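You operate a simulated robot arm through the tools that you are given. There is no shell and no other tool.

Carry out the task below with a simulated robot arm. There is one attempt and no reset: what you move stays moved.

TASK
Sort the clean cutlery into the tray in the top brown drawer.
Fine: it lies on the worktop by the microwave; the forks, the spoon and the teaspoon each go in their marked bay; shut the drawer after.

It is judged by the outcome, as a careful person would: the job done as asked, and still so three seconds after it is handed in. It fails if anything else is knocked over, pushed out of place, dropped, spilled or broken.

THE ROBOT
A 6-joint arm with a two-finger gripper, fixed in place. Base frame: the origin is at the foot of the arm, x ahead of it, y to its left, z up. Lengths are in m, angles in degrees, forces in N, time in s.
It reaches about 1.298 m from its shoulder. Its first joint turns from -149.0 to 149.0 degrees. Payload 1.57 kg.
The TCP is the grasp point between the finger pads, 0.021 m short of the fingertips. In the tool frame z runs along the fingers and y along their closing line. The gripper opens to 0.07 m. The gripper's body begins 0.05 m behind the TCP.
Orientation is that of the tool frame in the base frame, as a unit quaternion [x, y, z, w]. With the fingers straight down and closing along the base's y, the tool's x points along the base's -x, its y along +y and its z along -z.

THE INTERFACE
- The arm moves only by the tool move_arm. Its argument "commands" is a list that holds one entry, the list of rows, each a list of 7 numbers: the shift along the tool's x, y, z in m, then the turn, a rotation vector about the tool's x, y, z in degrees, then the opening in per cent of the stroke, from 0 (shut) to 100 (fully open). In form: [[[x, y, z, rx, ry, rz, grip], ...]]. A call has 1 to 20 rows; each row is the pose to reach, as a shift and turn from the pose commanded when the call began, along the tool's axes at that moment. Each row takes 0.2 s and may step no farther than 0.05 m and 8.6 degrees from the row before; otherwise, or with a gripper value out of range, the whole call is refused. Where a pose cannot be reached the arm comes as near as it can. A force on the tool above 40 N (or 10 N above the force at the start of the call, whichever is more), or a blocked arm, ends the call early, and 0.2 s more pass. Each finger halts on what it meets, pressing with about 30 N; the grip force reading is that of the motor and also rises with nothing between the fingers. The clock runs only during rows and for 0.2 s after the last one: add rows that repeat a pose to give the fingers time. The reply holds the time, the measured pose of the TCP, the force on the tool along the base axes, the opening and the grip force, in the units named above and with some noise, with the torque about the TCP (base axes, N m) and any sound that the robot's microphone picked up, and new pictures: "pictures" is both (left out), scene, wrist or none.
- Cameras (640 x 400 px; columns grow to the right, rows downward): "scene" is fixed at [0.0493, -0.6504, 1.3364]; the picture's right is [0.79, -0.62, 0.00], its down [-0.15, -0.19, -0.97] and it looks along [0.60, 0.76, -0.25] (base axes); focal length 351 px, centre (320, 200). "wrist" rides on the gripper at [0.079, 0.004, -0.081] in the tool frame; the picture's right is [-0.05, 1.00, 0.00], its down [-0.67, -0.04, -0.75] and it looks along [-0.74, -0.04, 0.67] (tool axes); focal length 256 px, centre (320, 200). There is no depth. A picture from a camera that has moved, and an enlarged one, comes with that camera's place and axes in the base frame and with its lens.
- raise_lower(by): slides the trunk up (or, below 0, down) by that many m; the arm rides with it, the base frame stays. It gives what a move gives, with no picture.
- inspect(camera, box): a new picture of the part [left, top, right, bottom] of that camera's present view, enlarged. The clock stands still meanwhile.
- finish_job(): hands the job in; it is judged then, once.

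Places have to be worked out from the pictures, the camera data and where the tool is seen. Open the gripper and draw the arm clear of the work before you hand the job in, unless the task says otherwise.

The tools are called as name(argument=value, ...) on one line, values as JSON. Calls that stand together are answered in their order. move_arm: Moves the arm, as the interface text tells. Its arguments: {"type":"object","properties":{"commands":{"type":"array"},"pictures":{"type":"string","enum":["both","scene","wrist","none"]}},"required":["commands"]} The other tools are called the same way: raise_lower (by) slides the trunk up or down; inspect (camera, box) takes an enlarged picture of a part of a camera's view; finish_job () hands the job in.

At the start:

```text
clock: 0.0
position: [0.5307, 0.4512, 1.1712]
tool_rot: [0.0, 1.0, 0.001, 0.0]
contact_force: [0.1, 0.6, 0.1]
wrist_torque: [0.0, 0.0, 0.01]
width: 0.0701
gripper_force: 0.1
trunk travel left (down, up): [-0.853, 0.117]
```

scene: 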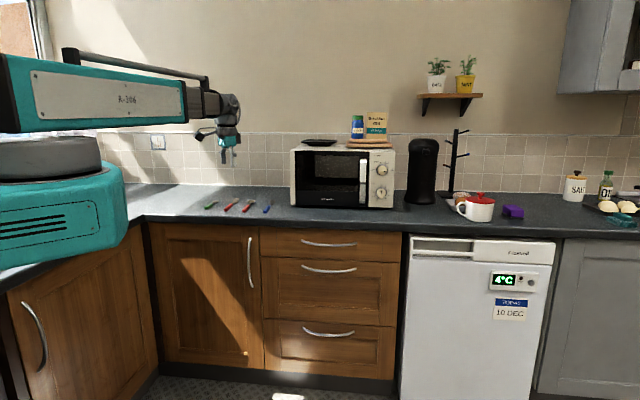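
wrist: 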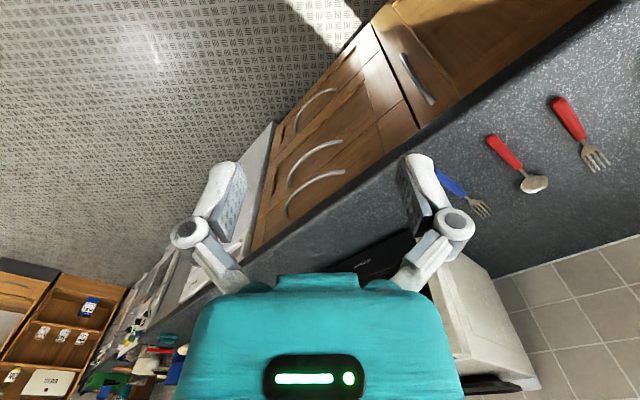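

I'll start by enlarging the views of the cutlery and the drawers to work out where they are.

inspect(camera="scene", box=[180, 170, 340, 270])

inspect(camera="wrist", box=[400, 60, 640, 240])

inspect(camera="scene", box=[240, 220, 420, 350])

```text
4.00 times, centred on (260, 220) of scene
camera zoom: at [0.0493, -0.6504, 1.3364], right [0.79, -0.62, 0.0], down [-0.15, -0.19, -0.97], along [0.6, 0.76, -0.25], focal length 1405 px, centre (560, 120)
```

zoom: 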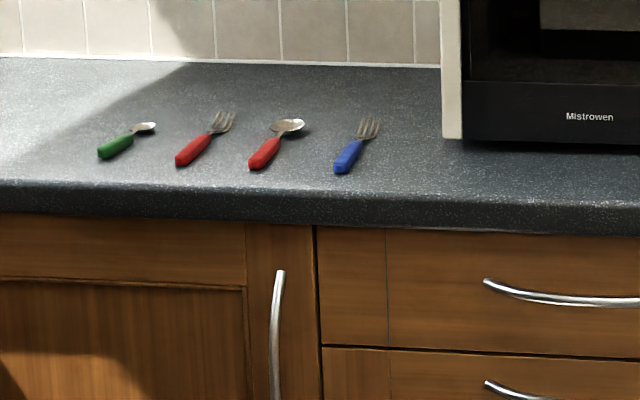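

```text
2.22 times, centred on (520, 150) of wrist
camera zoom: at [0.4507, 0.4547, 1.2524], right [0.05, 1.0, 0.0], down [0.66, -0.04, 0.75], along [0.75, -0.04, -0.67], focal length 569 px, centre (-124, 311)
```

zoom: 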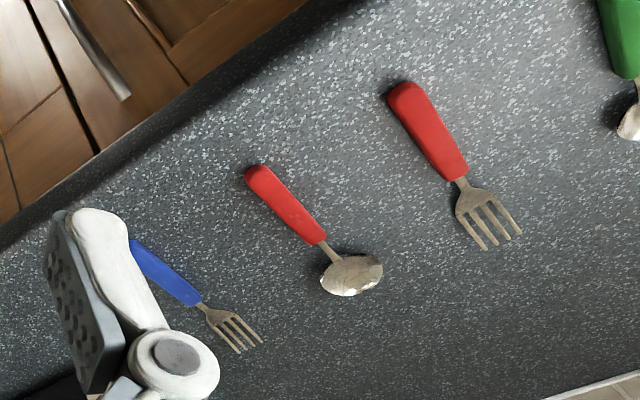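

```text
3.08 times, centred on (330, 285) of scene
camera zoom: at [0.0493, -0.6504, 1.3364], right [0.79, -0.62, 0.0], down [-0.15, -0.19, -0.97], along [0.6, 0.76, -0.25], focal length 1080 px, centre (289, -62)
```

zoom: 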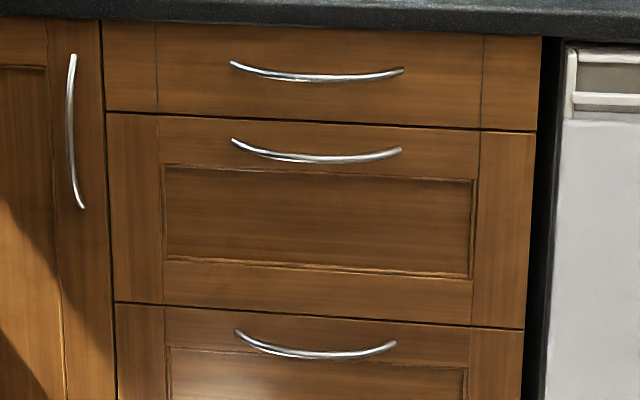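

The cutlery lies at about (0.88, 0.78, 0.92), and the worktop edge runs along roughly (0.69, -0.725), about 0.865 m from the base. I'll turn the tool to point horizontally at the drawers with the fingers closing vertically, staying at the current spot.

move_arm(commands=[[[0, 0, 0, -7.05, -3.03, 3.03, 100], [0, 0, 0, -14.1, -6.06, 6.06, 100], [0, 0, 0, -21.15, -9.09, 9.09, 100], [0, 0, 0, -28.2, -12.11, 12.11, 100], [0, 0, 0, -35.26, -15.14, 15.14, 100], [0, 0, 0, -42.31, -18.17, 18.17, 100], [0, 0, 0, -49.36, -21.2, 21.2, 100], [0, 0, 0, -56.41, -24.23, 24.23, 100], [0, 0, 0, -63.46, -27.26, 27.26, 100], [0, 0, 0, -70.51, -30.29, 30.29, 100], [0, 0, 0, -77.56, -33.31, 33.31, 100], [0, 0, 0, -84.62, -36.34, 36.34, 100]]])

```text
clock: 2.6
position: [0.5386, 0.4646, 1.3591]
tool_rot: [0.279, 0.649, 0.65, 0.281]
contact_force: [0.9, -0.7, 0.7]
wrist_torque: [-0.01, 0.05, 0.03]
width: 0.0697
gripper_force: 0.0
out of reach, approached as far as the arm can: row 2, 3, 4, 5, 6, 7, 8, 9, 10, 11, 12
trunk travel left (down, up): [-0.853, 0.117]
camera wrist: at [0.4242, 0.4659, 1.3622], right [0.03, -0.04, 1.0], down [-0.08, -1.0, -0.04], along [1.0, -0.08, -0.04], focal length 256 px, centre (320, 200)
```

scene: 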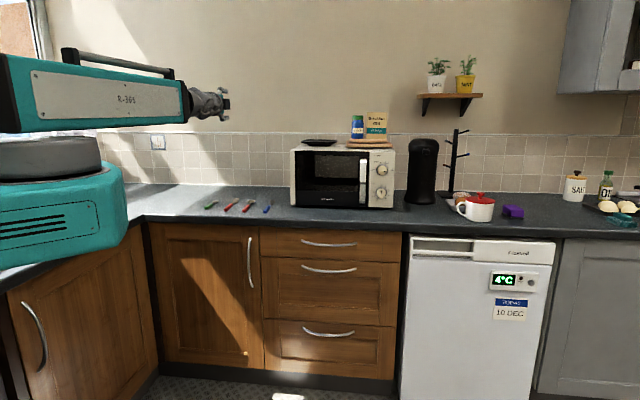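
wrist: 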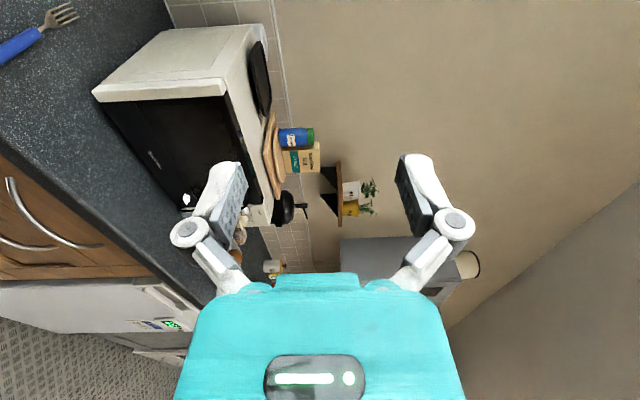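

The arm could hold the orientation but drifted up 0.19 m, so the present trunk height doesn't suit this pose. I'll look at the arm's posture before choosing a trunk height.

inspect(camera="scene", box=[0, 0, 320, 200])

inspect(camera="scene", box=[0, 120, 240, 400])

```text
2.00 times, centred on (160, 100) of scene
camera zoom: at [0.0493, -0.6504, 1.3364], right [0.79, -0.62, 0.0], down [-0.15, -0.19, -0.97], along [0.6, 0.76, -0.25], focal length 702 px, centre (640, 400)
```

zoom: 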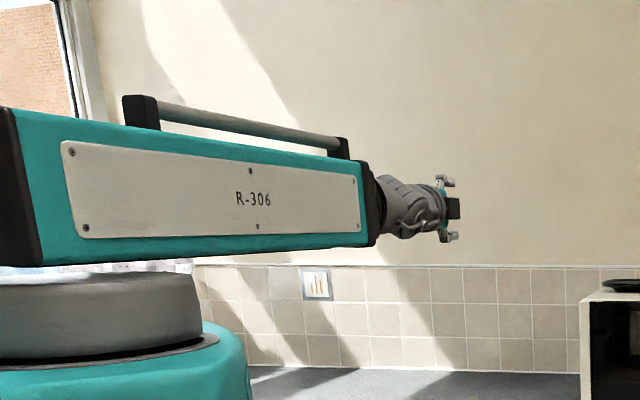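

```text
1.43 times, centred on (120, 260) of scene
camera zoom: at [0.0493, -0.6504, 1.3364], right [0.79, -0.62, 0.0], down [-0.15, -0.19, -0.97], along [0.6, 0.76, -0.25], focal length 502 px, centre (606, 114)
```

zoom: 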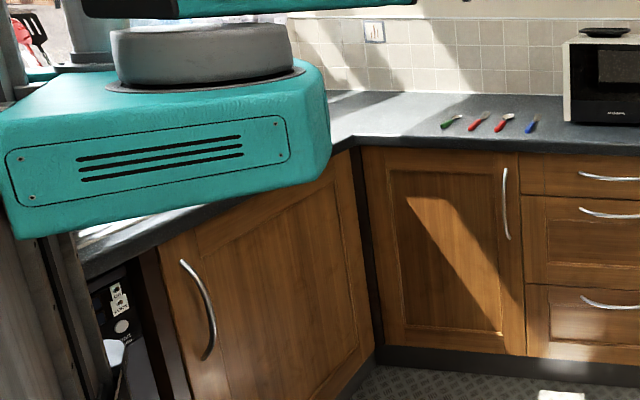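

The arm looks like a box on a turntable with a telescoping inner section. I'll test how it moves with a small step forward and down.

move_arm(commands=[[[0, 0, 0.03, 0, 0, 0, 100], [0, 0, 0.06, 0, 0, 0, 100], [0, -0.03, 0.06, 0, 0, 0, 100], [0, -0.06, 0.06, 0, 0, 0, 100], [0, -0.06, 0.06, 0, 0, 0, 100]]], pictures="scene")

```text
clock: 3.8
position: [0.5818, 0.5025, 1.3569]
tool_rot: [0.279, 0.649, 0.65, 0.28]
contact_force: [0.5, 1.1, -0.3]
wrist_torque: [0.04, 0.01, -0.01]
width: 0.07
gripper_force: 0.1
out of reach, approached as far as the arm can: row 3, 4, 5
trunk travel left (down, up): [-0.853, 0.117]
```

scene: 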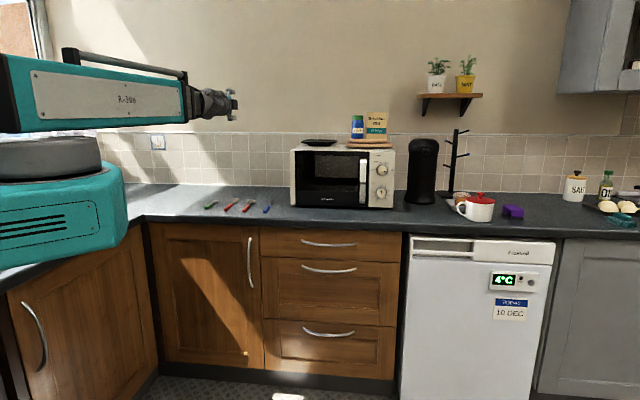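

The readings confirm that the arm's height only comes from the trunk (or from pitching the tool), and that it telescopes and yaws. I'll slide the tool along the drawer front to face the handle, still well above the worktop and in front of its edge.

move_arm(commands=[[[-0.045, 0, -0.01, 0, 0, 0, 100], [-0.09, 0, -0.02, 0, 0, 0, 100], [-0.135, 0, -0.03, 0, 0, 0, 100], [-0.18, 0, -0.04, 0, 0, 0, 100], [-0.225, 0, -0.05, 0, 0, 0, 100], [-0.27, 0, -0.06, 0, 0, 0, 100], [-0.31, 0, -0.06, 0, 0, 0, 100], [-0.31, 0, -0.06, 0, 0, 0, 100]]])

```text
clock: 5.6
position: [0.7536, 0.2398, 1.3684]
tool_rot: [0.263, 0.634, 0.662, 0.301]
contact_force: [-0.8, -0.7, 0.5]
wrist_torque: [0.02, 0.01, -0.03]
width: 0.07
gripper_force: 0.0
out of reach, approached as far as the arm can: row 2, 3, 4, 5, 6, 7, 8
trunk travel left (down, up): [-0.853, 0.117]
camera wrist: at [0.6379, 0.2412, 1.3653], right [-0.03, -0.05, 1.0], down [-0.09, -0.99, -0.06], along [1.0, -0.09, 0.03], focal length 256 px, centre (320, 200)
```

scene: 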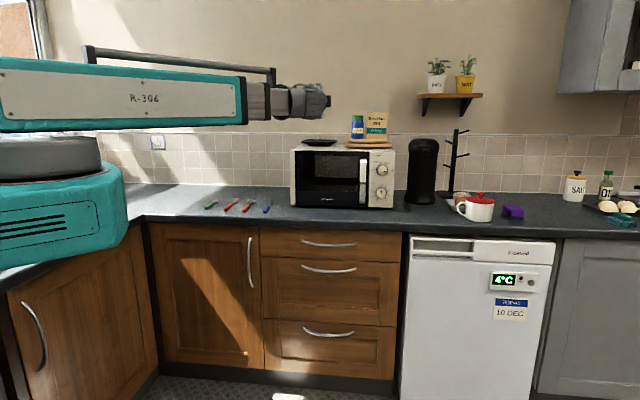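
wrist: 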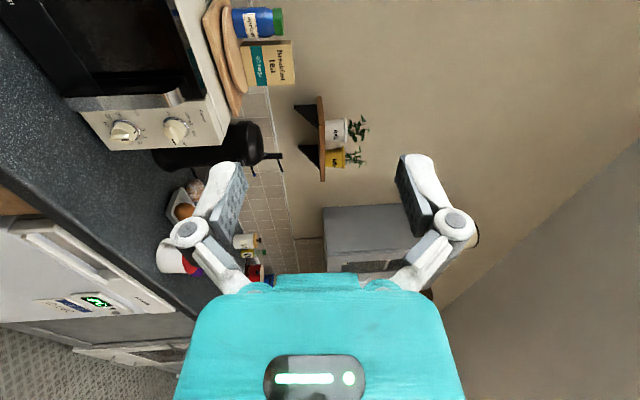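

Position is right, but the tool tilts up a few degrees because the box can't pitch below horizontal. I'll lower the trunk in steps so the box ends below the handle level and can pitch up freely; the fingertips stay about 0.13 m in front of the worktop edge.

raise_lower(by=-0.2)

```text
clock: 7.8
position: [0.7531, 0.2381, 1.1687]
tool_rot: [0.263, 0.633, 0.662, 0.302]
contact_force: [-0.7, -0.5, 0.2]
wrist_torque: [0.02, 0.01, 0.0]
width: 0.07
gripper_force: 0.0
trunk travel left (down, up): [-0.653, 0.317]
```

The first step down was clean with no force, so I'll take a picture and then carry on lowering.

raise_lower(by=-0.2)

inspect(camera="scene", box=[0, 0, 640, 400])

inspect(camera="wrist", box=[0, 0, 640, 400])

```text
clock: 9.9
position: [0.7536, 0.2382, 0.9686]
tool_rot: [0.263, 0.634, 0.661, 0.303]
contact_force: [0.0, 0.7, -0.3]
wrist_torque: [0.01, -0.02, -0.02]
width: 0.0702
gripper_force: 0.1
trunk travel left (down, up): [-0.453, 0.517]
```

```text
1.00 times, centred on (320, 200) of scene (not enlarged: the box is as wide or as high as the picture)
camera zoom: at [0.0493, -0.6504, 1.3364], right [0.79, -0.62, 0.0], down [-0.15, -0.19, -0.97], along [0.6, 0.76, -0.25], focal length 351 px, centre (320, 200)
```

zoom: 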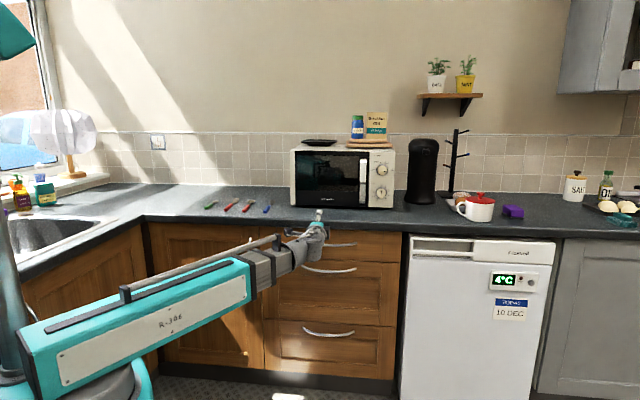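

```text
1.00 times, centred on (320, 200) of wrist (not enlarged: the box is as wide or as high as the picture)
camera zoom: at [0.6381, 0.2415, 0.9652], right [-0.03, -0.05, 1.0], down [-0.09, -0.99, -0.06], along [1.0, -0.09, 0.03], focal length 256 px, centre (320, 200)
```

zoom: 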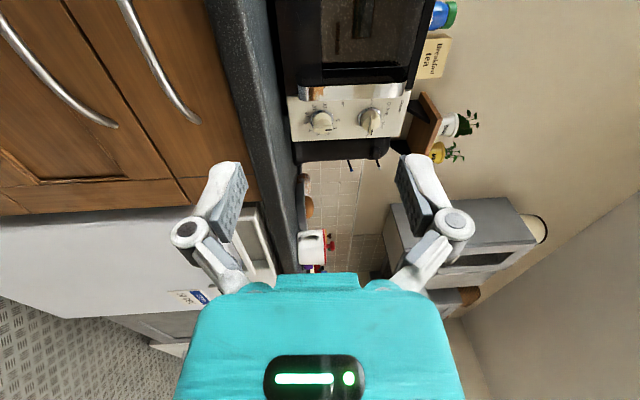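

Everything is still clear. I'll lower 0.22 m more so the arm can then pitch up slightly to the handle height.

raise_lower(by=-0.22)

move_arm(commands=[[[0, 0.03, 0, 0, 0, 0, 100], [0, 0.06, 0, 0, 0, 0, 100], [0, 0.08, 0, 0, 0, 0, 100], [0, 0.08, 0, 0, 0, 0, 100]]])

```text
clock: 12.3
position: [0.7526, 0.2385, 0.749]
tool_rot: [0.263, 0.633, 0.662, 0.302]
contact_force: [0.5, 0.2, 0.3]
wrist_torque: [0.01, -0.02, 0.0]
width: 0.0702
gripper_force: 0.0
trunk travel left (down, up): [-0.233, 0.737]
```

```text
clock: 13.3
position: [0.7508, 0.2401, 0.7496]
tool_rot: [0.263, 0.633, 0.662, 0.303]
contact_force: [-0.2, -0.2, 0.4]
wrist_torque: [-0.02, 0.01, 0.04]
width: 0.0702
gripper_force: 0.1
out of reach, approached as far as the arm can: row 1, 2, 3, 4
trunk travel left (down, up): [-0.233, 0.737]
camera wrist: at [0.6381, 0.2415, 0.7452], right [-0.03, -0.05, 1.0], down [-0.09, -0.99, -0.06], along [1.0, -0.09, 0.03], focal length 256 px, centre (320, 200)
```

scene: 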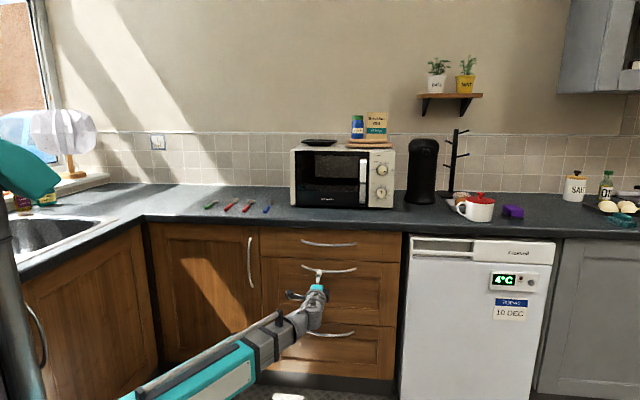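
wrist: 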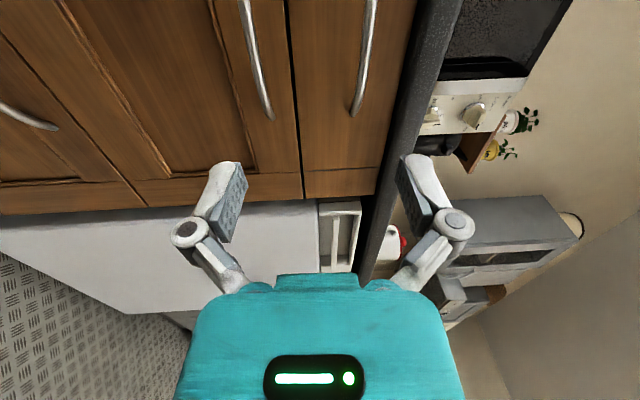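

Vertical motion by the arm itself isn't available, so height must come from the trunk. I'll test whether the small tilt can be removed by pitching about the wrist.

move_arm(commands=[[[0, -0.011, 0, 3.3, 0, 2, 100], [0, -0.011, 0, 3.3, 0, 2, 100], [0, -0.011, 0, 3.3, 0, 2, 100]]], pictures="none")

inspect(camera="scene", box=[160, 220, 400, 400])

```text
clock: 14.1
position: [0.7531, 0.2389, 0.7482]
tool_rot: [0.263, 0.634, 0.662, 0.301]
contact_force: [-0.1, -0.5, 0.4]
wrist_torque: [0.03, -0.03, 0.03]
width: 0.0699
gripper_force: 0.0
out of reach, approached as far as the arm can: row 1, 2, 3
trunk travel left (down, up): [-0.233, 0.737]
```

```text
2.22 times, centred on (280, 310) of scene
camera zoom: at [0.0493, -0.6504, 1.3364], right [0.79, -0.62, 0.0], down [-0.15, -0.19, -0.97], along [0.6, 0.76, -0.25], focal length 780 px, centre (409, -44)
```

zoom: 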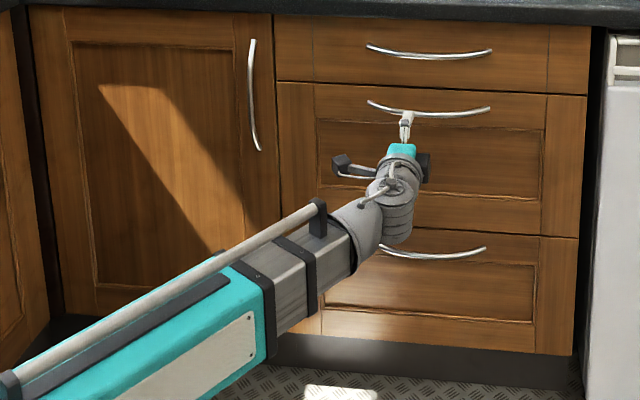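

Recomputing with both views: the worktop top is at z≈0.90 with its front edge at n≈0.927 (along the inward normal), and the handle bar centre is at about n=0.927, z≈0.80, right ahead of the tool. I'll raise the trunk 0.05 and move partway forward, then look again.

raise_lower(by=0.05)

move_arm(commands=[[[0, 0, 0.04, 0, 0, 0, 80], [0, 0, 0.08, 0, 0, 0, 80], [0, 0, 0.12, 0, 0, 0, 80], [0, 0, 0.13, 0, 0, 0, 80], [0, 0, 0.13, 0, 0, 0, 80]]])

```text
clock: 15.0
position: [0.7521, 0.239, 0.7996]
tool_rot: [0.263, 0.634, 0.661, 0.303]
contact_force: [0.1, 0.6, -0.3]
wrist_torque: [-0.01, -0.03, -0.01]
width: 0.07
gripper_force: 0.0
trunk travel left (down, up): [-0.283, 0.687]
```

```text
clock: 16.2
position: [0.8458, 0.3254, 0.7987]
tool_rot: [0.262, 0.632, 0.663, 0.303]
contact_force: [-0.6, -0.5, 0.4]
wrist_torque: [-0.02, 0.01, 0.01]
width: 0.0561
gripper_force: 0.1
out of reach, approached as far as the arm can: row 2, 3, 4, 5
trunk travel left (down, up): [-0.283, 0.687]
camera wrist: at [0.7318, 0.3291, 0.7952], right [-0.03, -0.05, 1.0], down [-0.09, -0.99, -0.06], along [1.0, -0.09, 0.03], focal length 256 px, centre (320, 200)
```

scene: 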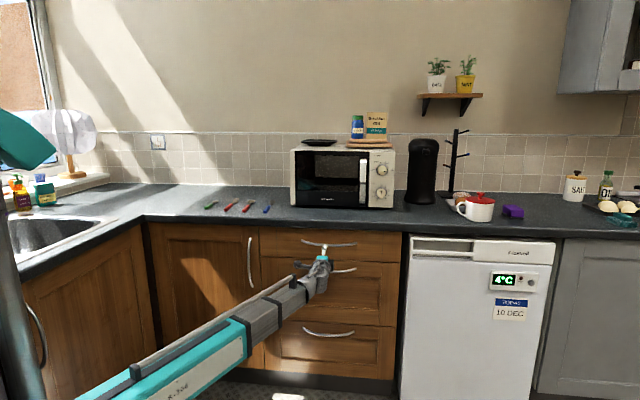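
wrist: 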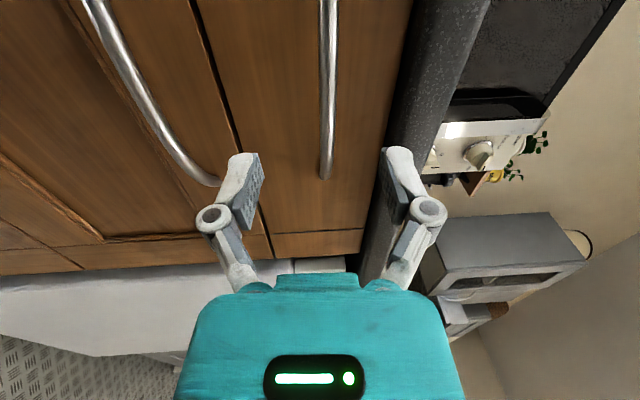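

The handle bar is nearly centred between the fingers; I put it at z≈0.809, with the worktop underside at about 0.858. I'll raise 0.01, narrow the opening to 60 % and advance to the bar.

raise_lower(by=0.01)

move_arm(commands=[[[0, 0, 0.0, 0, 0, 0, 60], [0, 0, 0.03, 0, 0, 0, 60], [0, 0, 0.06, 0, 0, 0, 60], [0, 0, 0.06, 0, 0, 0, 60]]])

```text
clock: 16.8
position: [0.8456, 0.3259, 0.8086]
tool_rot: [0.263, 0.633, 0.662, 0.303]
contact_force: [1.0, -0.5, 0.3]
wrist_torque: [-0.01, 0.03, 0.03]
width: 0.0561
gripper_force: 0.1
trunk travel left (down, up): [-0.293, 0.677]
```

```text
clock: 17.8
position: [0.8888, 0.3663, 0.8086]
tool_rot: [0.263, 0.632, 0.663, 0.302]
contact_force: [0.9, 0.3, -0.2]
wrist_torque: [-0.01, 0.03, 0.01]
width: 0.042
gripper_force: 0.0
trunk travel left (down, up): [-0.293, 0.677]
camera wrist: at [0.7746, 0.3684, 0.8053], right [-0.03, -0.06, 1.0], down [-0.09, -0.99, -0.06], along [1.0, -0.09, 0.03], focal length 256 px, centre (320, 200)
```

scene: 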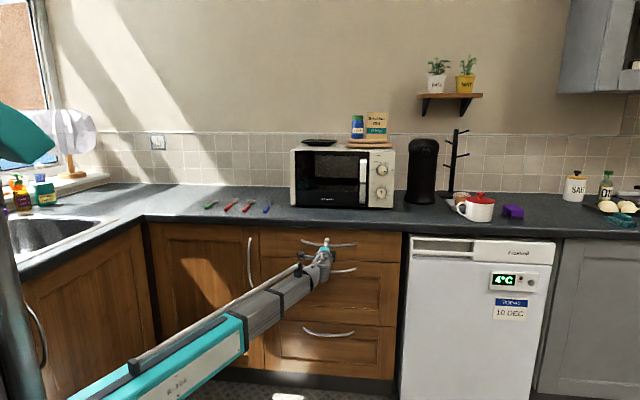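
wrist: 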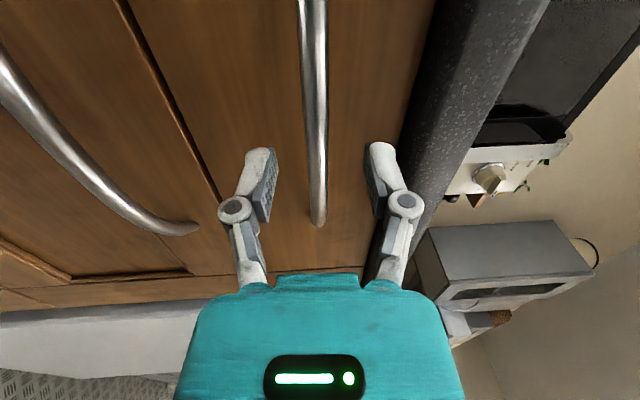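

The bar is centred between the fingers and its z matches the tool. I'll advance another 0.028 m and close.

move_arm(commands=[[[0, 0, 0.014, 0, 0, 0, 60], [0, 0, 0.028, 0, 0, 0, 60], [0, 0, 0.028, 0, 0, 0, 30], [0, 0, 0.028, 0, 0, 0, 10], [0, 0, 0.028, 0, 0, 0, 0], [0, 0, 0.028, 0, 0, 0, 0]]])

```text
clock: 19.2
position: [0.9103, 0.3848, 0.8089]
tool_rot: [0.262, 0.632, 0.663, 0.302]
contact_force: [0.5, -0.6, -1.8]
wrist_torque: [0.39, 0.38, -0.14]
width: 0.0147
gripper_force: 32.6
out of reach, approached as far as the arm can: row 1, 2, 3, 4, 5, 6
trunk travel left (down, up): [-0.293, 0.677]
camera wrist: at [0.7961, 0.3879, 0.8054], right [-0.03, -0.06, 1.0], down [-0.09, -0.99, -0.06], along [1.0, -0.09, 0.03], focal length 256 px, centre (320, 200)
```

scene: 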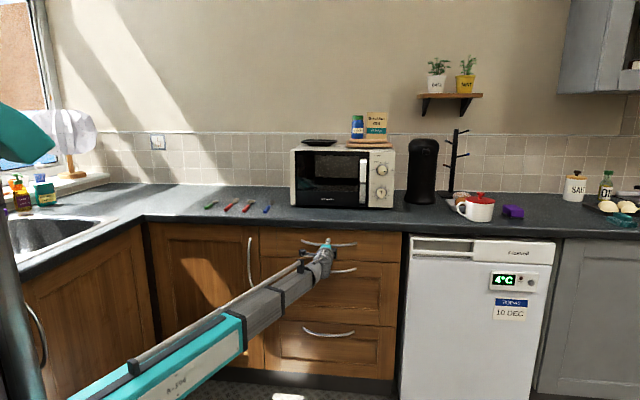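
wrist: 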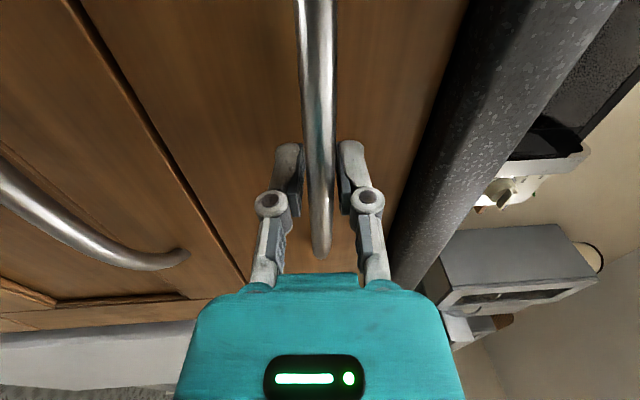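

The handle is gripped (width 14.7 mm, 33 N). I'll pull straight out along the inward normal, a small stretch first.

move_arm(commands=[[[-0.0003, 0.0014, -0.025, 0, 0, 0, 0], [-0.0005, 0.0029, -0.05, 0, 0, 0, 0], [-0.0008, 0.0043, -0.075, 0, 0, 0, 0], [-0.001, 0.0057, -0.1, 0, 0, 0, 0]]])

```text
clock: 20.2
position: [0.8396, 0.315, 0.8106]
tool_rot: [0.264, 0.632, 0.662, 0.304]
contact_force: [11.7, -12.4, 7.5]
wrist_torque: [0.38, 0.36, -0.34]
width: 0.0147
gripper_force: 32.2
trunk travel left (down, up): [-0.293, 0.677]
camera wrist: at [0.7256, 0.3181, 0.8055], right [-0.03, -0.06, 1.0], down [-0.09, -0.99, -0.06], along [1.0, -0.09, 0.03], focal length 256 px, centre (320, 200)
```

scene: 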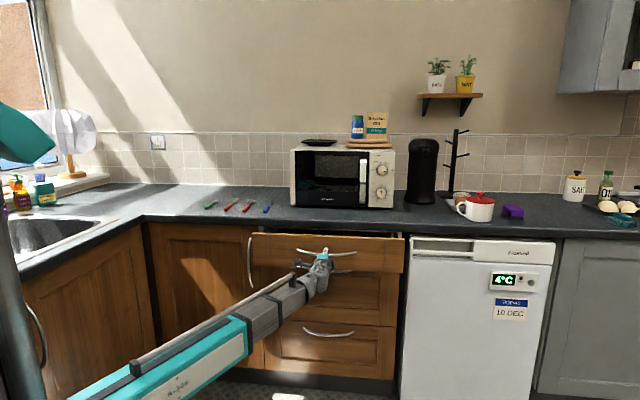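
wrist: 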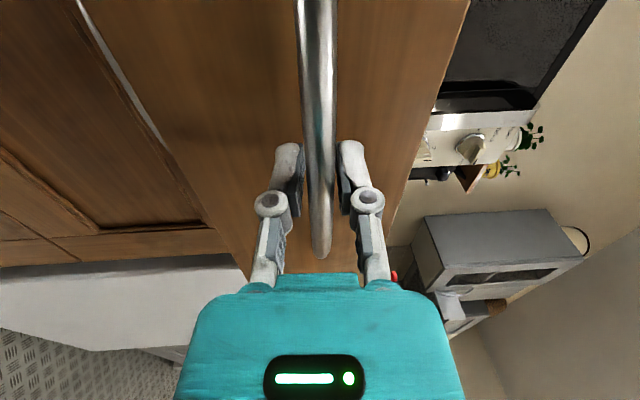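

The drawer slides out; a sideways force of ~17 N shows the true pull direction is nearer 45°, about (0.71, 0.705). I'll continue with the corrected direction to about 0.3 m of opening.

move_arm(commands=[[[-0.003, 0.001, -0.03, 0, 0, 0, 0], [-0.0045, 0.003, -0.07, 0, 0, 0, 0], [-0.006, 0.005, -0.11, 0, 0, 0, 0], [-0.0077, 0.007, -0.155, 0, 0, 0, 0], [-0.0091, 0.009, -0.1995, 0, 0, 0, 0]]])

```text
clock: 21.4
position: [0.6981, 0.1734, 0.8083]
tool_rot: [0.257, 0.632, 0.663, 0.306]
contact_force: [-1.6, 2.5, -13.0]
wrist_torque: [0.4, 0.37, -0.92]
width: 0.0151
gripper_force: 32.4
out of reach, approached as far as the arm can: row 4, 5
trunk travel left (down, up): [-0.293, 0.677]
camera wrist: at [0.5833, 0.1759, 0.8042], right [-0.04, -0.05, 1.0], down [-0.09, -0.99, -0.06], along [1.0, -0.09, 0.04], focal length 256 px, centre (320, 200)
```

scene: 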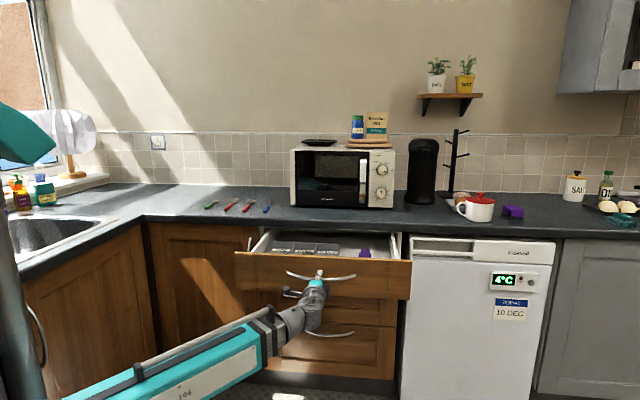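
wrist: 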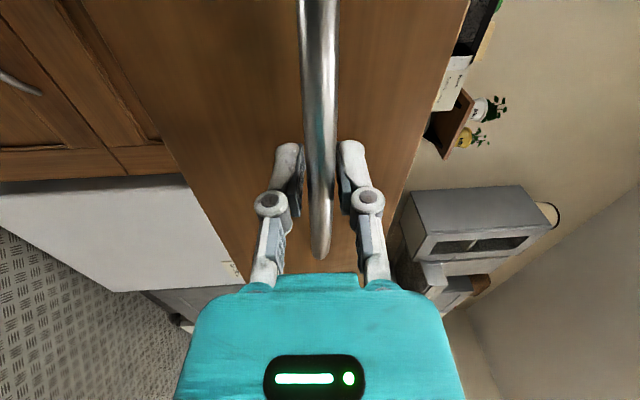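

The drawer is out 0.30 m and the pull direction works out at 45°. I'll look inside it.

inspect(camera="scene", box=[225, 215, 425, 340])

inspect(camera="scene", box=[250, 228, 330, 278])

```text
3.20 times, centred on (325, 278) of scene
camera zoom: at [0.0493, -0.6504, 1.3364], right [0.79, -0.62, 0.0], down [-0.15, -0.19, -0.97], along [0.6, 0.76, -0.25], focal length 1124 px, centre (304, -48)
```

zoom: 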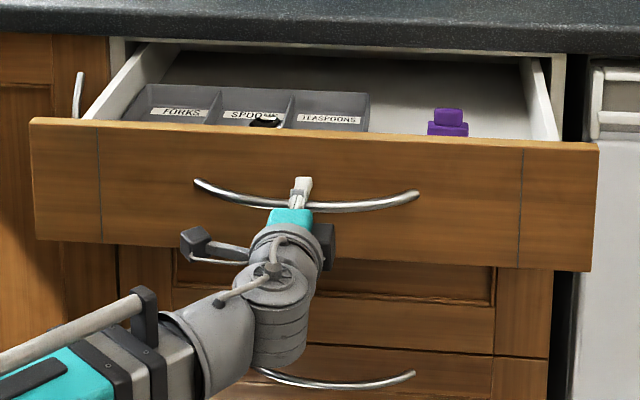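

```text
8.00 times, centred on (290, 253) of scene
camera zoom: at [0.0493, -0.6504, 1.3364], right [0.79, -0.62, 0.0], down [-0.15, -0.19, -0.97], along [0.6, 0.76, -0.25], focal length 2809 px, centre (560, -224)
```

zoom: 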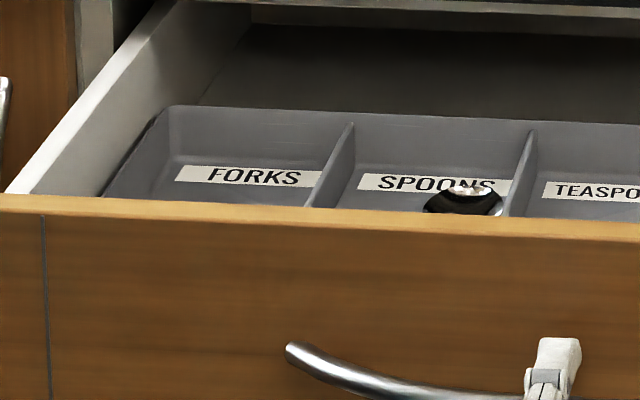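

The tray has marked bays FORKS, SPOONS and TEASPOONS on its back wall, with some black item in the SPOONS bay and a purple thing to the right. I'll release the handle and back away.

move_arm(commands=[[[0, 0, 0, 0, 0, 0, 30], [0, 0, 0, 0, 0, 0, 70], [0, 0, 0, 0, 0, 0, 70], [0, 0, -0.03, 0, 0, 0, 70], [0, 0, -0.06, 0, 0, 0, 70], [0, 0, -0.09, 0, 0, 0, 70]]])

```text
clock: 22.8
position: [0.6736, 0.1192, 0.8122]
tool_rot: [0.256, 0.63, 0.665, 0.31]
contact_force: [0.5, -0.6, 0.0]
wrist_torque: [0.0, 0.04, 0.03]
width: 0.049
gripper_force: 0.0
out of reach, approached as far as the arm can: row 4, 5, 6
trunk travel left (down, up): [-0.293, 0.677]
camera wrist: at [0.5596, 0.1231, 0.8058], right [-0.05, -0.05, 1.0], down [-0.09, -0.99, -0.06], along [0.99, -0.09, 0.05], focal length 256 px, centre (320, 200)
```

scene: 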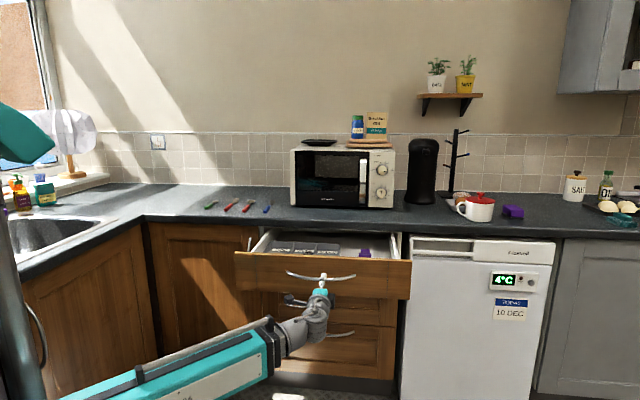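
wrist: 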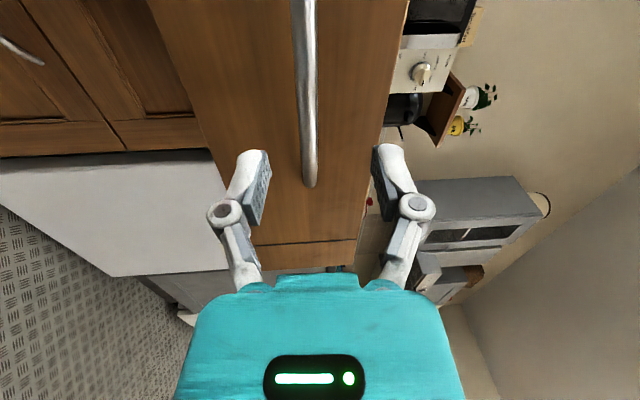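

The fingers are clear of the bar. I'll raise the trunk 0.42 m straight up, then roll the tool about its axis.

raise_lower(by=0.42)

move_arm(commands=[[[0, 0, 0, 0, 0, -8.2, 70], [0, 0, 0, 0, 0, -16.4, 70], [0, 0, 0, 0, 0, -24.6, 70], [0, 0, 0, 0, 0, -32.8, 70], [0, 0, 0, 0, 0, -41, 70], [0, 0, 0, 0, 0, -49.2, 70], [0, 0, 0, 0, 0, -57.4, 70], [0, 0, 0, 0, 0, -65.6, 70], [0, 0, 0, 0, 0, -73.8, 70], [0, 0, 0, 0, 0, -82, 70], [0, 0, 0, 0, 0, -90, 70]]])

```text
refused: 0.42 is not a number from -0.4 to 0.4
```

```text
clock: 25.2
position: [0.6736, 0.1211, 0.8095]
tool_rot: [-0.264, 0.632, 0.255, 0.683]
contact_force: [-0.4, 0.4, 0.5]
wrist_torque: [0.01, -0.03, -0.02]
width: 0.0492
gripper_force: 0.1
out of reach, approached as far as the arm can: row 3, 4, 5, 6, 7, 8, 9, 10, 11
trunk travel left (down, up): [-0.293, 0.677]
camera wrist: at [0.6164, 0.0699, 0.7248], right [-0.68, 0.73, 0.01], down [-0.57, -0.54, 0.62], along [0.46, 0.41, 0.78], focal length 256 px, centre (320, 200)
```

scene: 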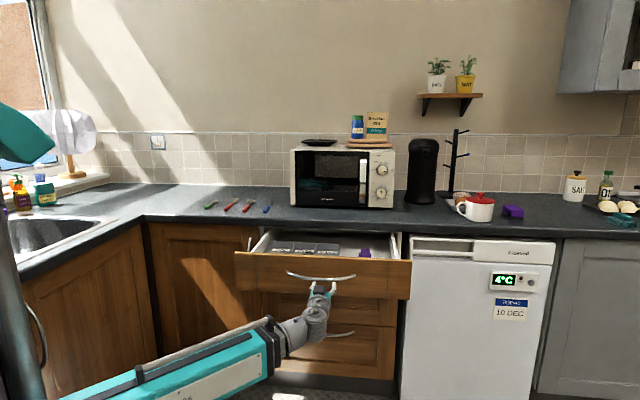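
wrist: 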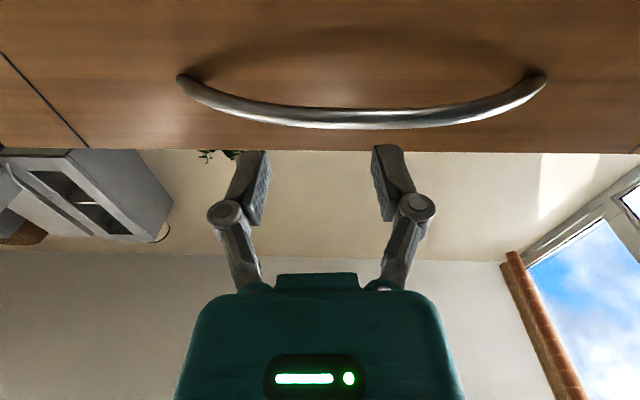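

The raise was refused (0.4 is the limit) and the roll ran at the low height, but without any contact. Next I'll raise by 0.4.

raise_lower(by=0.4)

```text
clock: 29.0
position: [0.6732, 0.1222, 1.2093]
tool_rot: [-0.263, 0.632, 0.255, 0.683]
contact_force: [-0.1, 0.3, 0.7]
wrist_torque: [-0.02, 0.0, -0.03]
width: 0.049
gripper_force: 0.2
trunk travel left (down, up): [-0.693, 0.277]
```

Now I'll pitch the tool down about the wrist, so the fingers point at the floor and the camera looks at the drawer.

move_arm(commands=[[[0.0268, 0, -0.0019, 0, 8.18, 0, 70], [0.053, 0, -0.0076, 0, 16.36, 0, 70], [0.0781, 0, -0.017, 0, 24.55, 0, 70], [0.1017, 0, -0.0299, 0, 32.73, 0, 70], [0.1231, 0, -0.0459, 0, 40.91, 0, 70], [0.1421, 0, -0.0649, 0, 49.09, 0, 70], [0.1581, 0, -0.0863, 0, 57.27, 0, 70], [0.171, 0, -0.1099, 0, 65.45, 0, 70], [0.1804, 0, -0.135, 0, 73.64, 0, 70], [0.1861, 0, -0.1612, 0, 81.82, 0, 70], [0.188, 0, -0.188, 0, 90, 0, 70], [0.188, 0, -0.2, 0, 93.6, 0, 70]]])

```text
clock: 31.6
position: [0.5452, -0.0177, 1.0187]
tool_rot: [-0.363, 0.921, 0.114, 0.081]
contact_force: [0.2, -0.5, -0.3]
wrist_torque: [0.02, -0.04, 0.02]
width: 0.0488
gripper_force: 0.0
out of reach, approached as far as the arm can: row 9, 10, 11, 12
trunk travel left (down, up): [-0.693, 0.277]
camera wrist: at [0.4788, -0.0901, 1.0789], right [-0.65, 0.74, 0.16], down [0.46, 0.21, 0.87], along [0.61, 0.64, -0.47], focal length 256 px, centre (320, 200)
```

scene: 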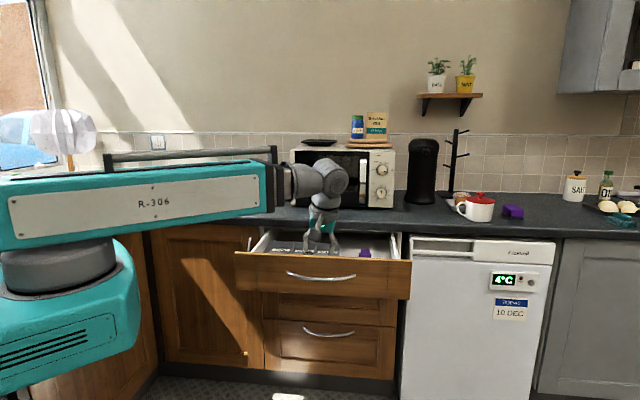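
wrist: 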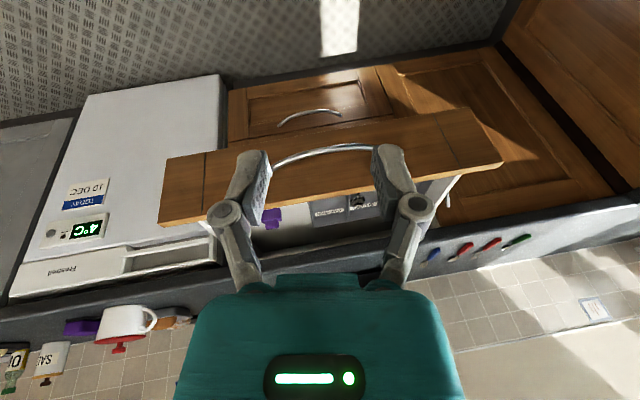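

The tool now points mostly down at minimum radius, above and in front of the open drawer. I'll raise the trunk 0.2 m, then move out over the drawer with the tool squared up to vertical.

raise_lower(by=0.2)

move_arm(commands=[[[-0.027, 0.0283, 0.0121, 1.2, 1.95, -0.3, 70], [-0.054, 0.0566, 0.0243, 2.4, 3.9, -0.6, 70], [-0.081, 0.0849, 0.0364, 3.6, 5.8, -0.9, 70], [-0.108, 0.1131, 0.0486, 4.9, 7.8, -1.2, 70], [-0.135, 0.1414, 0.0607, 6.1, 9.7, -1.4, 70], [-0.162, 0.1697, 0.0729, 7.3, 11.7, -1.7, 70], [-0.1889, 0.198, 0.085, 8.5, 13.6, -2.0, 70], [-0.1889, 0.198, 0.085, 8.5, 13.6, -2.0, 70]]])

```text
clock: 33.8
position: [0.5454, -0.0187, 1.2194]
tool_rot: [-0.363, 0.921, 0.115, 0.082]
contact_force: [0.1, 0.0, -0.4]
wrist_torque: [0.01, -0.03, 0.01]
width: 0.049
gripper_force: 0.0
trunk travel left (down, up): [-0.893, 0.077]
```

```text
clock: 35.6
position: [0.5543, 0.2685, 1.2186]
tool_rot: [-0.379, 0.915, 0.14, 0.001]
contact_force: [-0.3, -0.2, -0.4]
wrist_torque: [0.02, 0.0, 0.0]
width: 0.049
gripper_force: 0.0
out of reach, approached as far as the arm can: row 2, 3, 4, 5, 6, 7, 8
trunk travel left (down, up): [-0.893, 0.077]
camera wrist: at [0.5015, 0.1937, 1.2894], right [-0.66, 0.71, 0.26], down [0.58, 0.25, 0.78], along [0.49, 0.66, -0.57], focal length 256 px, centre (320, 200)
```

scene: 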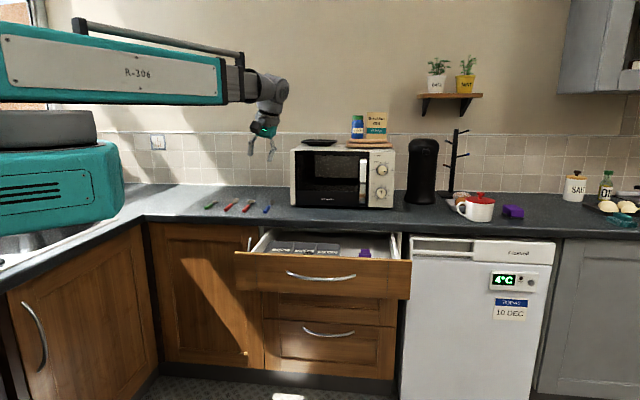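
wrist: 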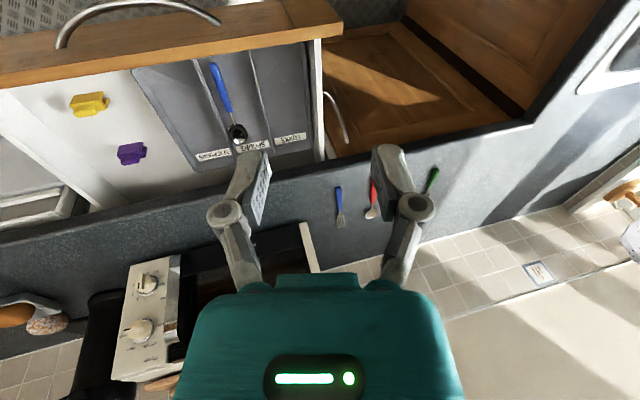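

I can see into the drawer: the bays read FORKS (left), SPOONS and TEASPOONS, and a blue spoon already sits in the SPOONS bay. Before correcting the tool's tilt, which looks like a wrist joint limit, I'll take close-ups from this viewpoint.

inspect(camera="wrist", box=[100, 0, 350, 180])

inspect(camera="wrist", box=[300, 140, 460, 260])

```text
2.22 times, centred on (225, 90) of wrist
camera zoom: at [0.5015, 0.1937, 1.2894], right [-0.66, 0.71, 0.26], down [0.58, 0.25, 0.78], along [0.49, 0.66, -0.57], focal length 569 px, centre (531, 444)
```

zoom: 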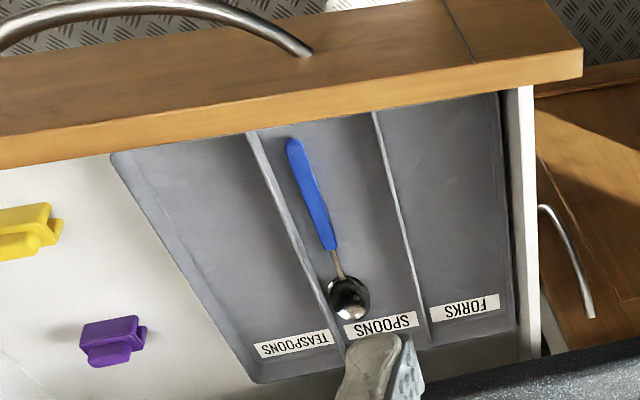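

```text
3.33 times, centred on (380, 200) of wrist
camera zoom: at [0.5015, 0.1937, 1.2894], right [-0.66, 0.71, 0.26], down [0.58, 0.25, 0.78], along [0.49, 0.66, -0.57], focal length 853 px, centre (120, 200)
```

zoom: 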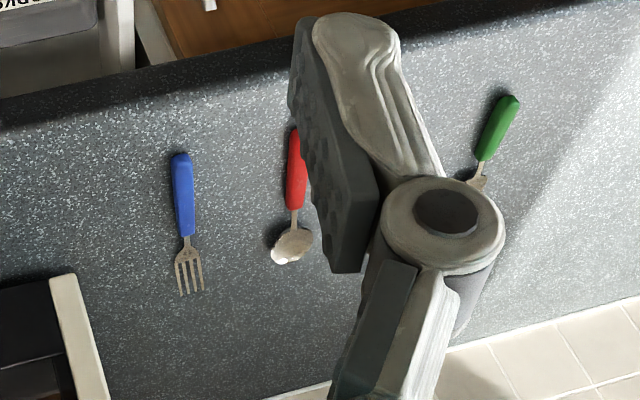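

The tray's layout is clear: an existing blue-handled spoon lies in SPOONS with its handle toward the front. Now I'll roll the tool about its axis as the first leg of returning the wrist to its unflipped configuration.

move_arm(commands=[[[0, 0, 0, 0, 0, -8.2, 70], [0, 0, 0, 0, 0, -16.4, 70], [0, 0, 0, 0, 0, -24.6, 70], [0, 0, 0, 0, 0, -32.8, 70], [0, 0, 0, 0, 0, -41, 70], [0, 0, 0, 0, 0, -49.2, 70], [0, 0, 0, 0, 0, -57.4, 70], [0, 0, 0, 0, 0, -65.6, 70], [0, 0, 0, 0, 0, -73.8, 70], [0, 0, 0, 0, 0, -82, 70], [0, 0, 0, 0, 0, -90.2, 70]]], pictures="none")

```text
clock: 38.0
position: [0.5514, 0.2662, 1.2193]
tool_rot: [0.916, -0.376, -0.098, -0.1]
contact_force: [0.2, -0.1, -0.1]
wrist_torque: [-0.02, 0.01, 0.01]
width: 0.0492
gripper_force: 0.1
trunk travel left (down, up): [-0.893, 0.077]
```

The roll went through without reaching a limit. I'll continue with the remaining 65°.

move_arm(commands=[[[0, 0, 0, 0, 0, -8.2, 70], [0, 0, 0, 0, 0, -16.4, 70], [0, 0, 0, 0, 0, -24.6, 70], [0, 0, 0, 0, 0, -32.8, 70], [0, 0, 0, 0, 0, -41, 70], [0, 0, 0, 0, 0, -49.2, 70], [0, 0, 0, 0, 0, -57.4, 70], [0, 0, 0, 0, 0, -65, 70]]], pictures="wrist")

```text
clock: 39.8
position: [0.5534, 0.2671, 1.2185]
tool_rot: [0.974, 0.175, -0.03, -0.137]
contact_force: [-0.4, 0.3, -0.5]
wrist_torque: [0.01, 0.02, 0.0]
width: 0.0491
gripper_force: 0.1
trunk travel left (down, up): [-0.893, 0.077]
camera wrist: at [0.6359, 0.2702, 1.2949], right [0.28, -0.92, -0.28], down [-0.56, -0.39, 0.73], along [-0.78, -0.05, -0.62], focal length 256 px, centre (320, 200)
```

wrist: 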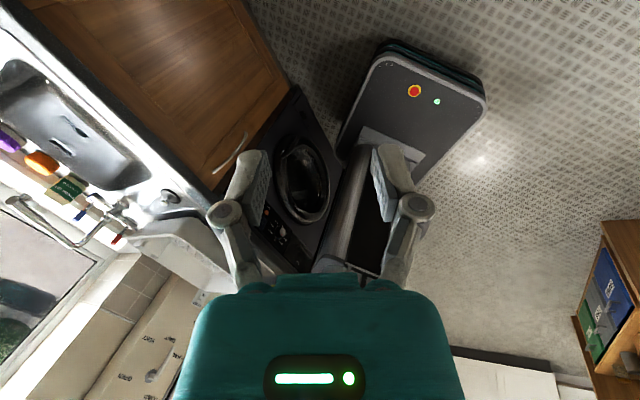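

That confirms the wrist is in the flipped configuration. Next leg: I swing the tool about the arm's axis to point left horizontally, with the wrist centre held fixed.

move_arm(commands=[[[0, -0.027, -0.002, 8.27, 0, 0, 70], [0, -0.0535, -0.0078, 16.53, 0, 0, 70], [0, -0.0789, -0.0173, 24.8, 0, 0, 70], [0, -0.1026, -0.0305, 33.07, 0, 0, 70], [0, -0.1242, -0.0468, 41.33, 0, 0, 70], [0, -0.1432, -0.0662, 49.6, 0, 0, 70], [0, -0.1592, -0.088, 57.87, 0, 0, 70], [0, -0.1719, -0.1119, 66.13, 0, 0, 70], [0, -0.1811, -0.1374, 74.4, 0, 0, 70]]], pictures="scene")

```text
clock: 41.8
position: [0.5076, 0.3961, 1.4006]
tool_rot: [-0.691, -0.121, 0.129, 0.701]
contact_force: [-0.5, -1.0, -0.1]
wrist_torque: [0.01, -0.01, 0.02]
width: 0.0492
gripper_force: 0.2
trunk travel left (down, up): [-0.893, 0.077]
```

scene: 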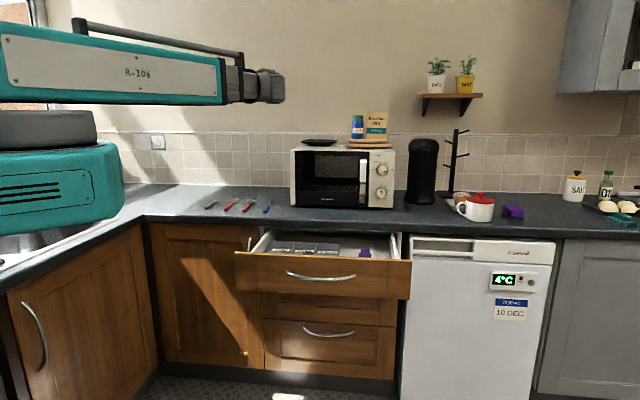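

All reachable. Next I swing the tool horizontally from left to straight ahead, again about the wrist centre.

move_arm(commands=[[[0.0268, 0, -0.0019, 0, 8.18, 0, 70], [0.053, 0, -0.0076, 0, 16.36, 0, 70], [0.0781, 0, -0.017, 0, 24.55, 0, 70], [0.1017, 0, -0.0299, 0, 32.73, 0, 70], [0.1231, 0, -0.0459, 0, 40.91, 0, 70], [0.1421, 0, -0.0649, 0, 49.09, 0, 70], [0.1581, 0, -0.0863, 0, 57.27, 0, 70], [0.171, 0, -0.1099, 0, 65.45, 0, 70], [0.1804, 0, -0.135, 0, 73.64, 0, 70], [0.1861, 0, -0.1612, 0, 81.82, 0, 70], [0.188, 0, -0.188, 0, 90, 0, 70]]], pictures="none")

move_arm(commands=[[[0.0268, 0, -0.0019, 0, 8.18, 0, 70], [0.053, 0, -0.0076, 0, 16.36, 0, 70], [0.0781, 0, -0.017, 0, 24.55, 0, 70], [0.1017, 0, -0.0299, 0, 32.73, 0, 70], [0.1231, 0, -0.0459, 0, 40.91, 0, 70], [0.1421, 0, -0.0649, 0, 49.09, 0, 70], [0.1581, 0, -0.0863, 0, 57.27, 0, 70], [0.171, 0, -0.1099, 0, 65.45, 0, 70], [0.1804, 0, -0.135, 0, 73.64, 0, 70], [0.1861, 0, -0.1612, 0, 81.82, 0, 70], [0.188, 0, -0.188, 0, 90, 0, 70]]], pictures="scene")

```text
clock: 44.2
position: [0.7461, 0.2912, 1.3973]
tool_rot: [-0.587, 0.394, -0.39, 0.59]
contact_force: [0.1, 0.0, -0.3]
wrist_torque: [0.01, 0.01, -0.02]
width: 0.049
gripper_force: 0.0
out of reach, approached as far as the arm can: row 11
trunk travel left (down, up): [-0.893, 0.077]
```

```text
clock: 46.6
position: [0.6326, 0.0498, 1.3958]
tool_rot: [-0.129, 0.698, -0.694, 0.121]
contact_force: [0.7, -0.2, -0.2]
wrist_torque: [0.0, 0.01, -0.03]
width: 0.0489
gripper_force: 0.1
trunk travel left (down, up): [-0.893, 0.077]
```

scene: 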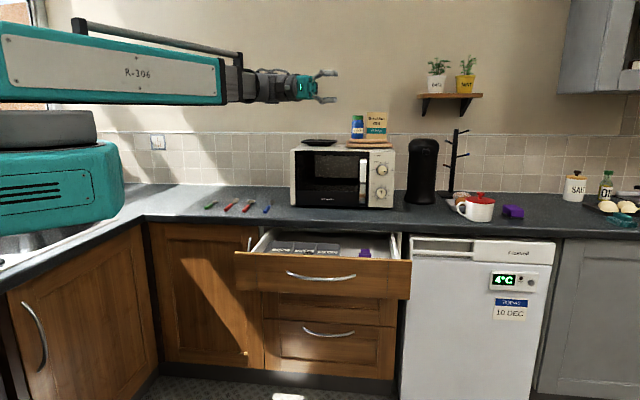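

The wrist passed straight through the singularity as planned. Last leg: I swing the tool from pointing right to pointing straight down.

move_arm(commands=[[[0, 0.0268, -0.0019, -8.18, 0, 0, 70], [0, 0.053, -0.0076, -16.36, 0, 0, 70], [0, 0.0781, -0.017, -24.55, 0, 0, 70], [0, 0.1017, -0.0299, -32.73, 0, 0, 70], [0, 0.1231, -0.0459, -40.91, 0, 0, 70], [0, 0.1421, -0.0649, -49.09, 0, 0, 70], [0, 0.1581, -0.0863, -57.27, 0, 0, 70], [0, 0.171, -0.1099, -65.45, 0, 0, 70], [0, 0.1804, -0.135, -73.64, 0, 0, 70], [0, 0.1861, -0.1612, -81.82, 0, 0, 70], [0, 0.188, -0.188, -90, 0, 0, 70]]])

```text
clock: 49.0
position: [0.5668, 0.2283, 1.2118]
tool_rot: [-0.176, 0.984, 0.005, -0.007]
contact_force: [0.3, -0.3, 0.0]
wrist_torque: [-0.01, 0.01, 0.0]
width: 0.0489
gripper_force: 0.0
trunk travel left (down, up): [-0.893, 0.077]
camera wrist: at [0.4912, 0.2048, 1.2934], right [-0.3, 0.95, 0.01], down [0.65, 0.19, 0.74], along [0.7, 0.23, -0.67], focal length 256 px, centre (320, 200)
```

scene: 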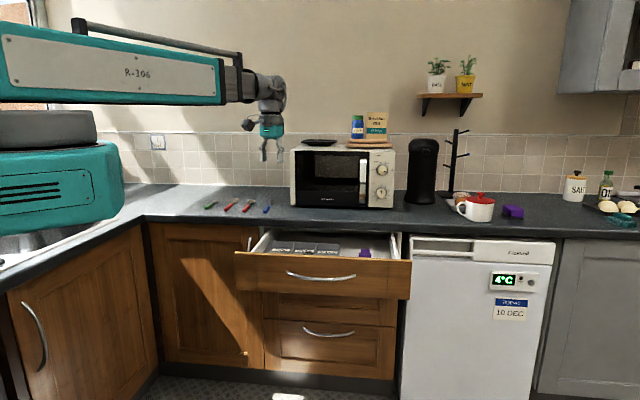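
wrist: 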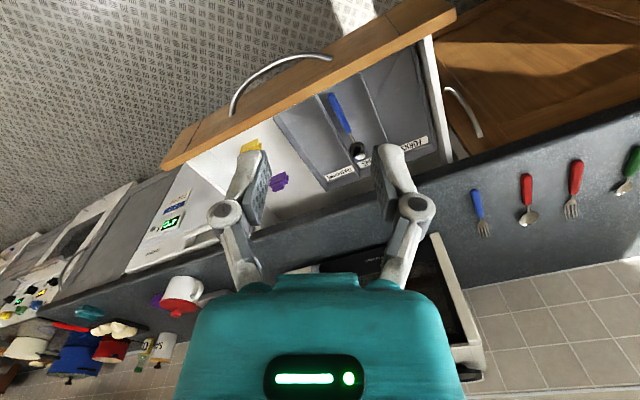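

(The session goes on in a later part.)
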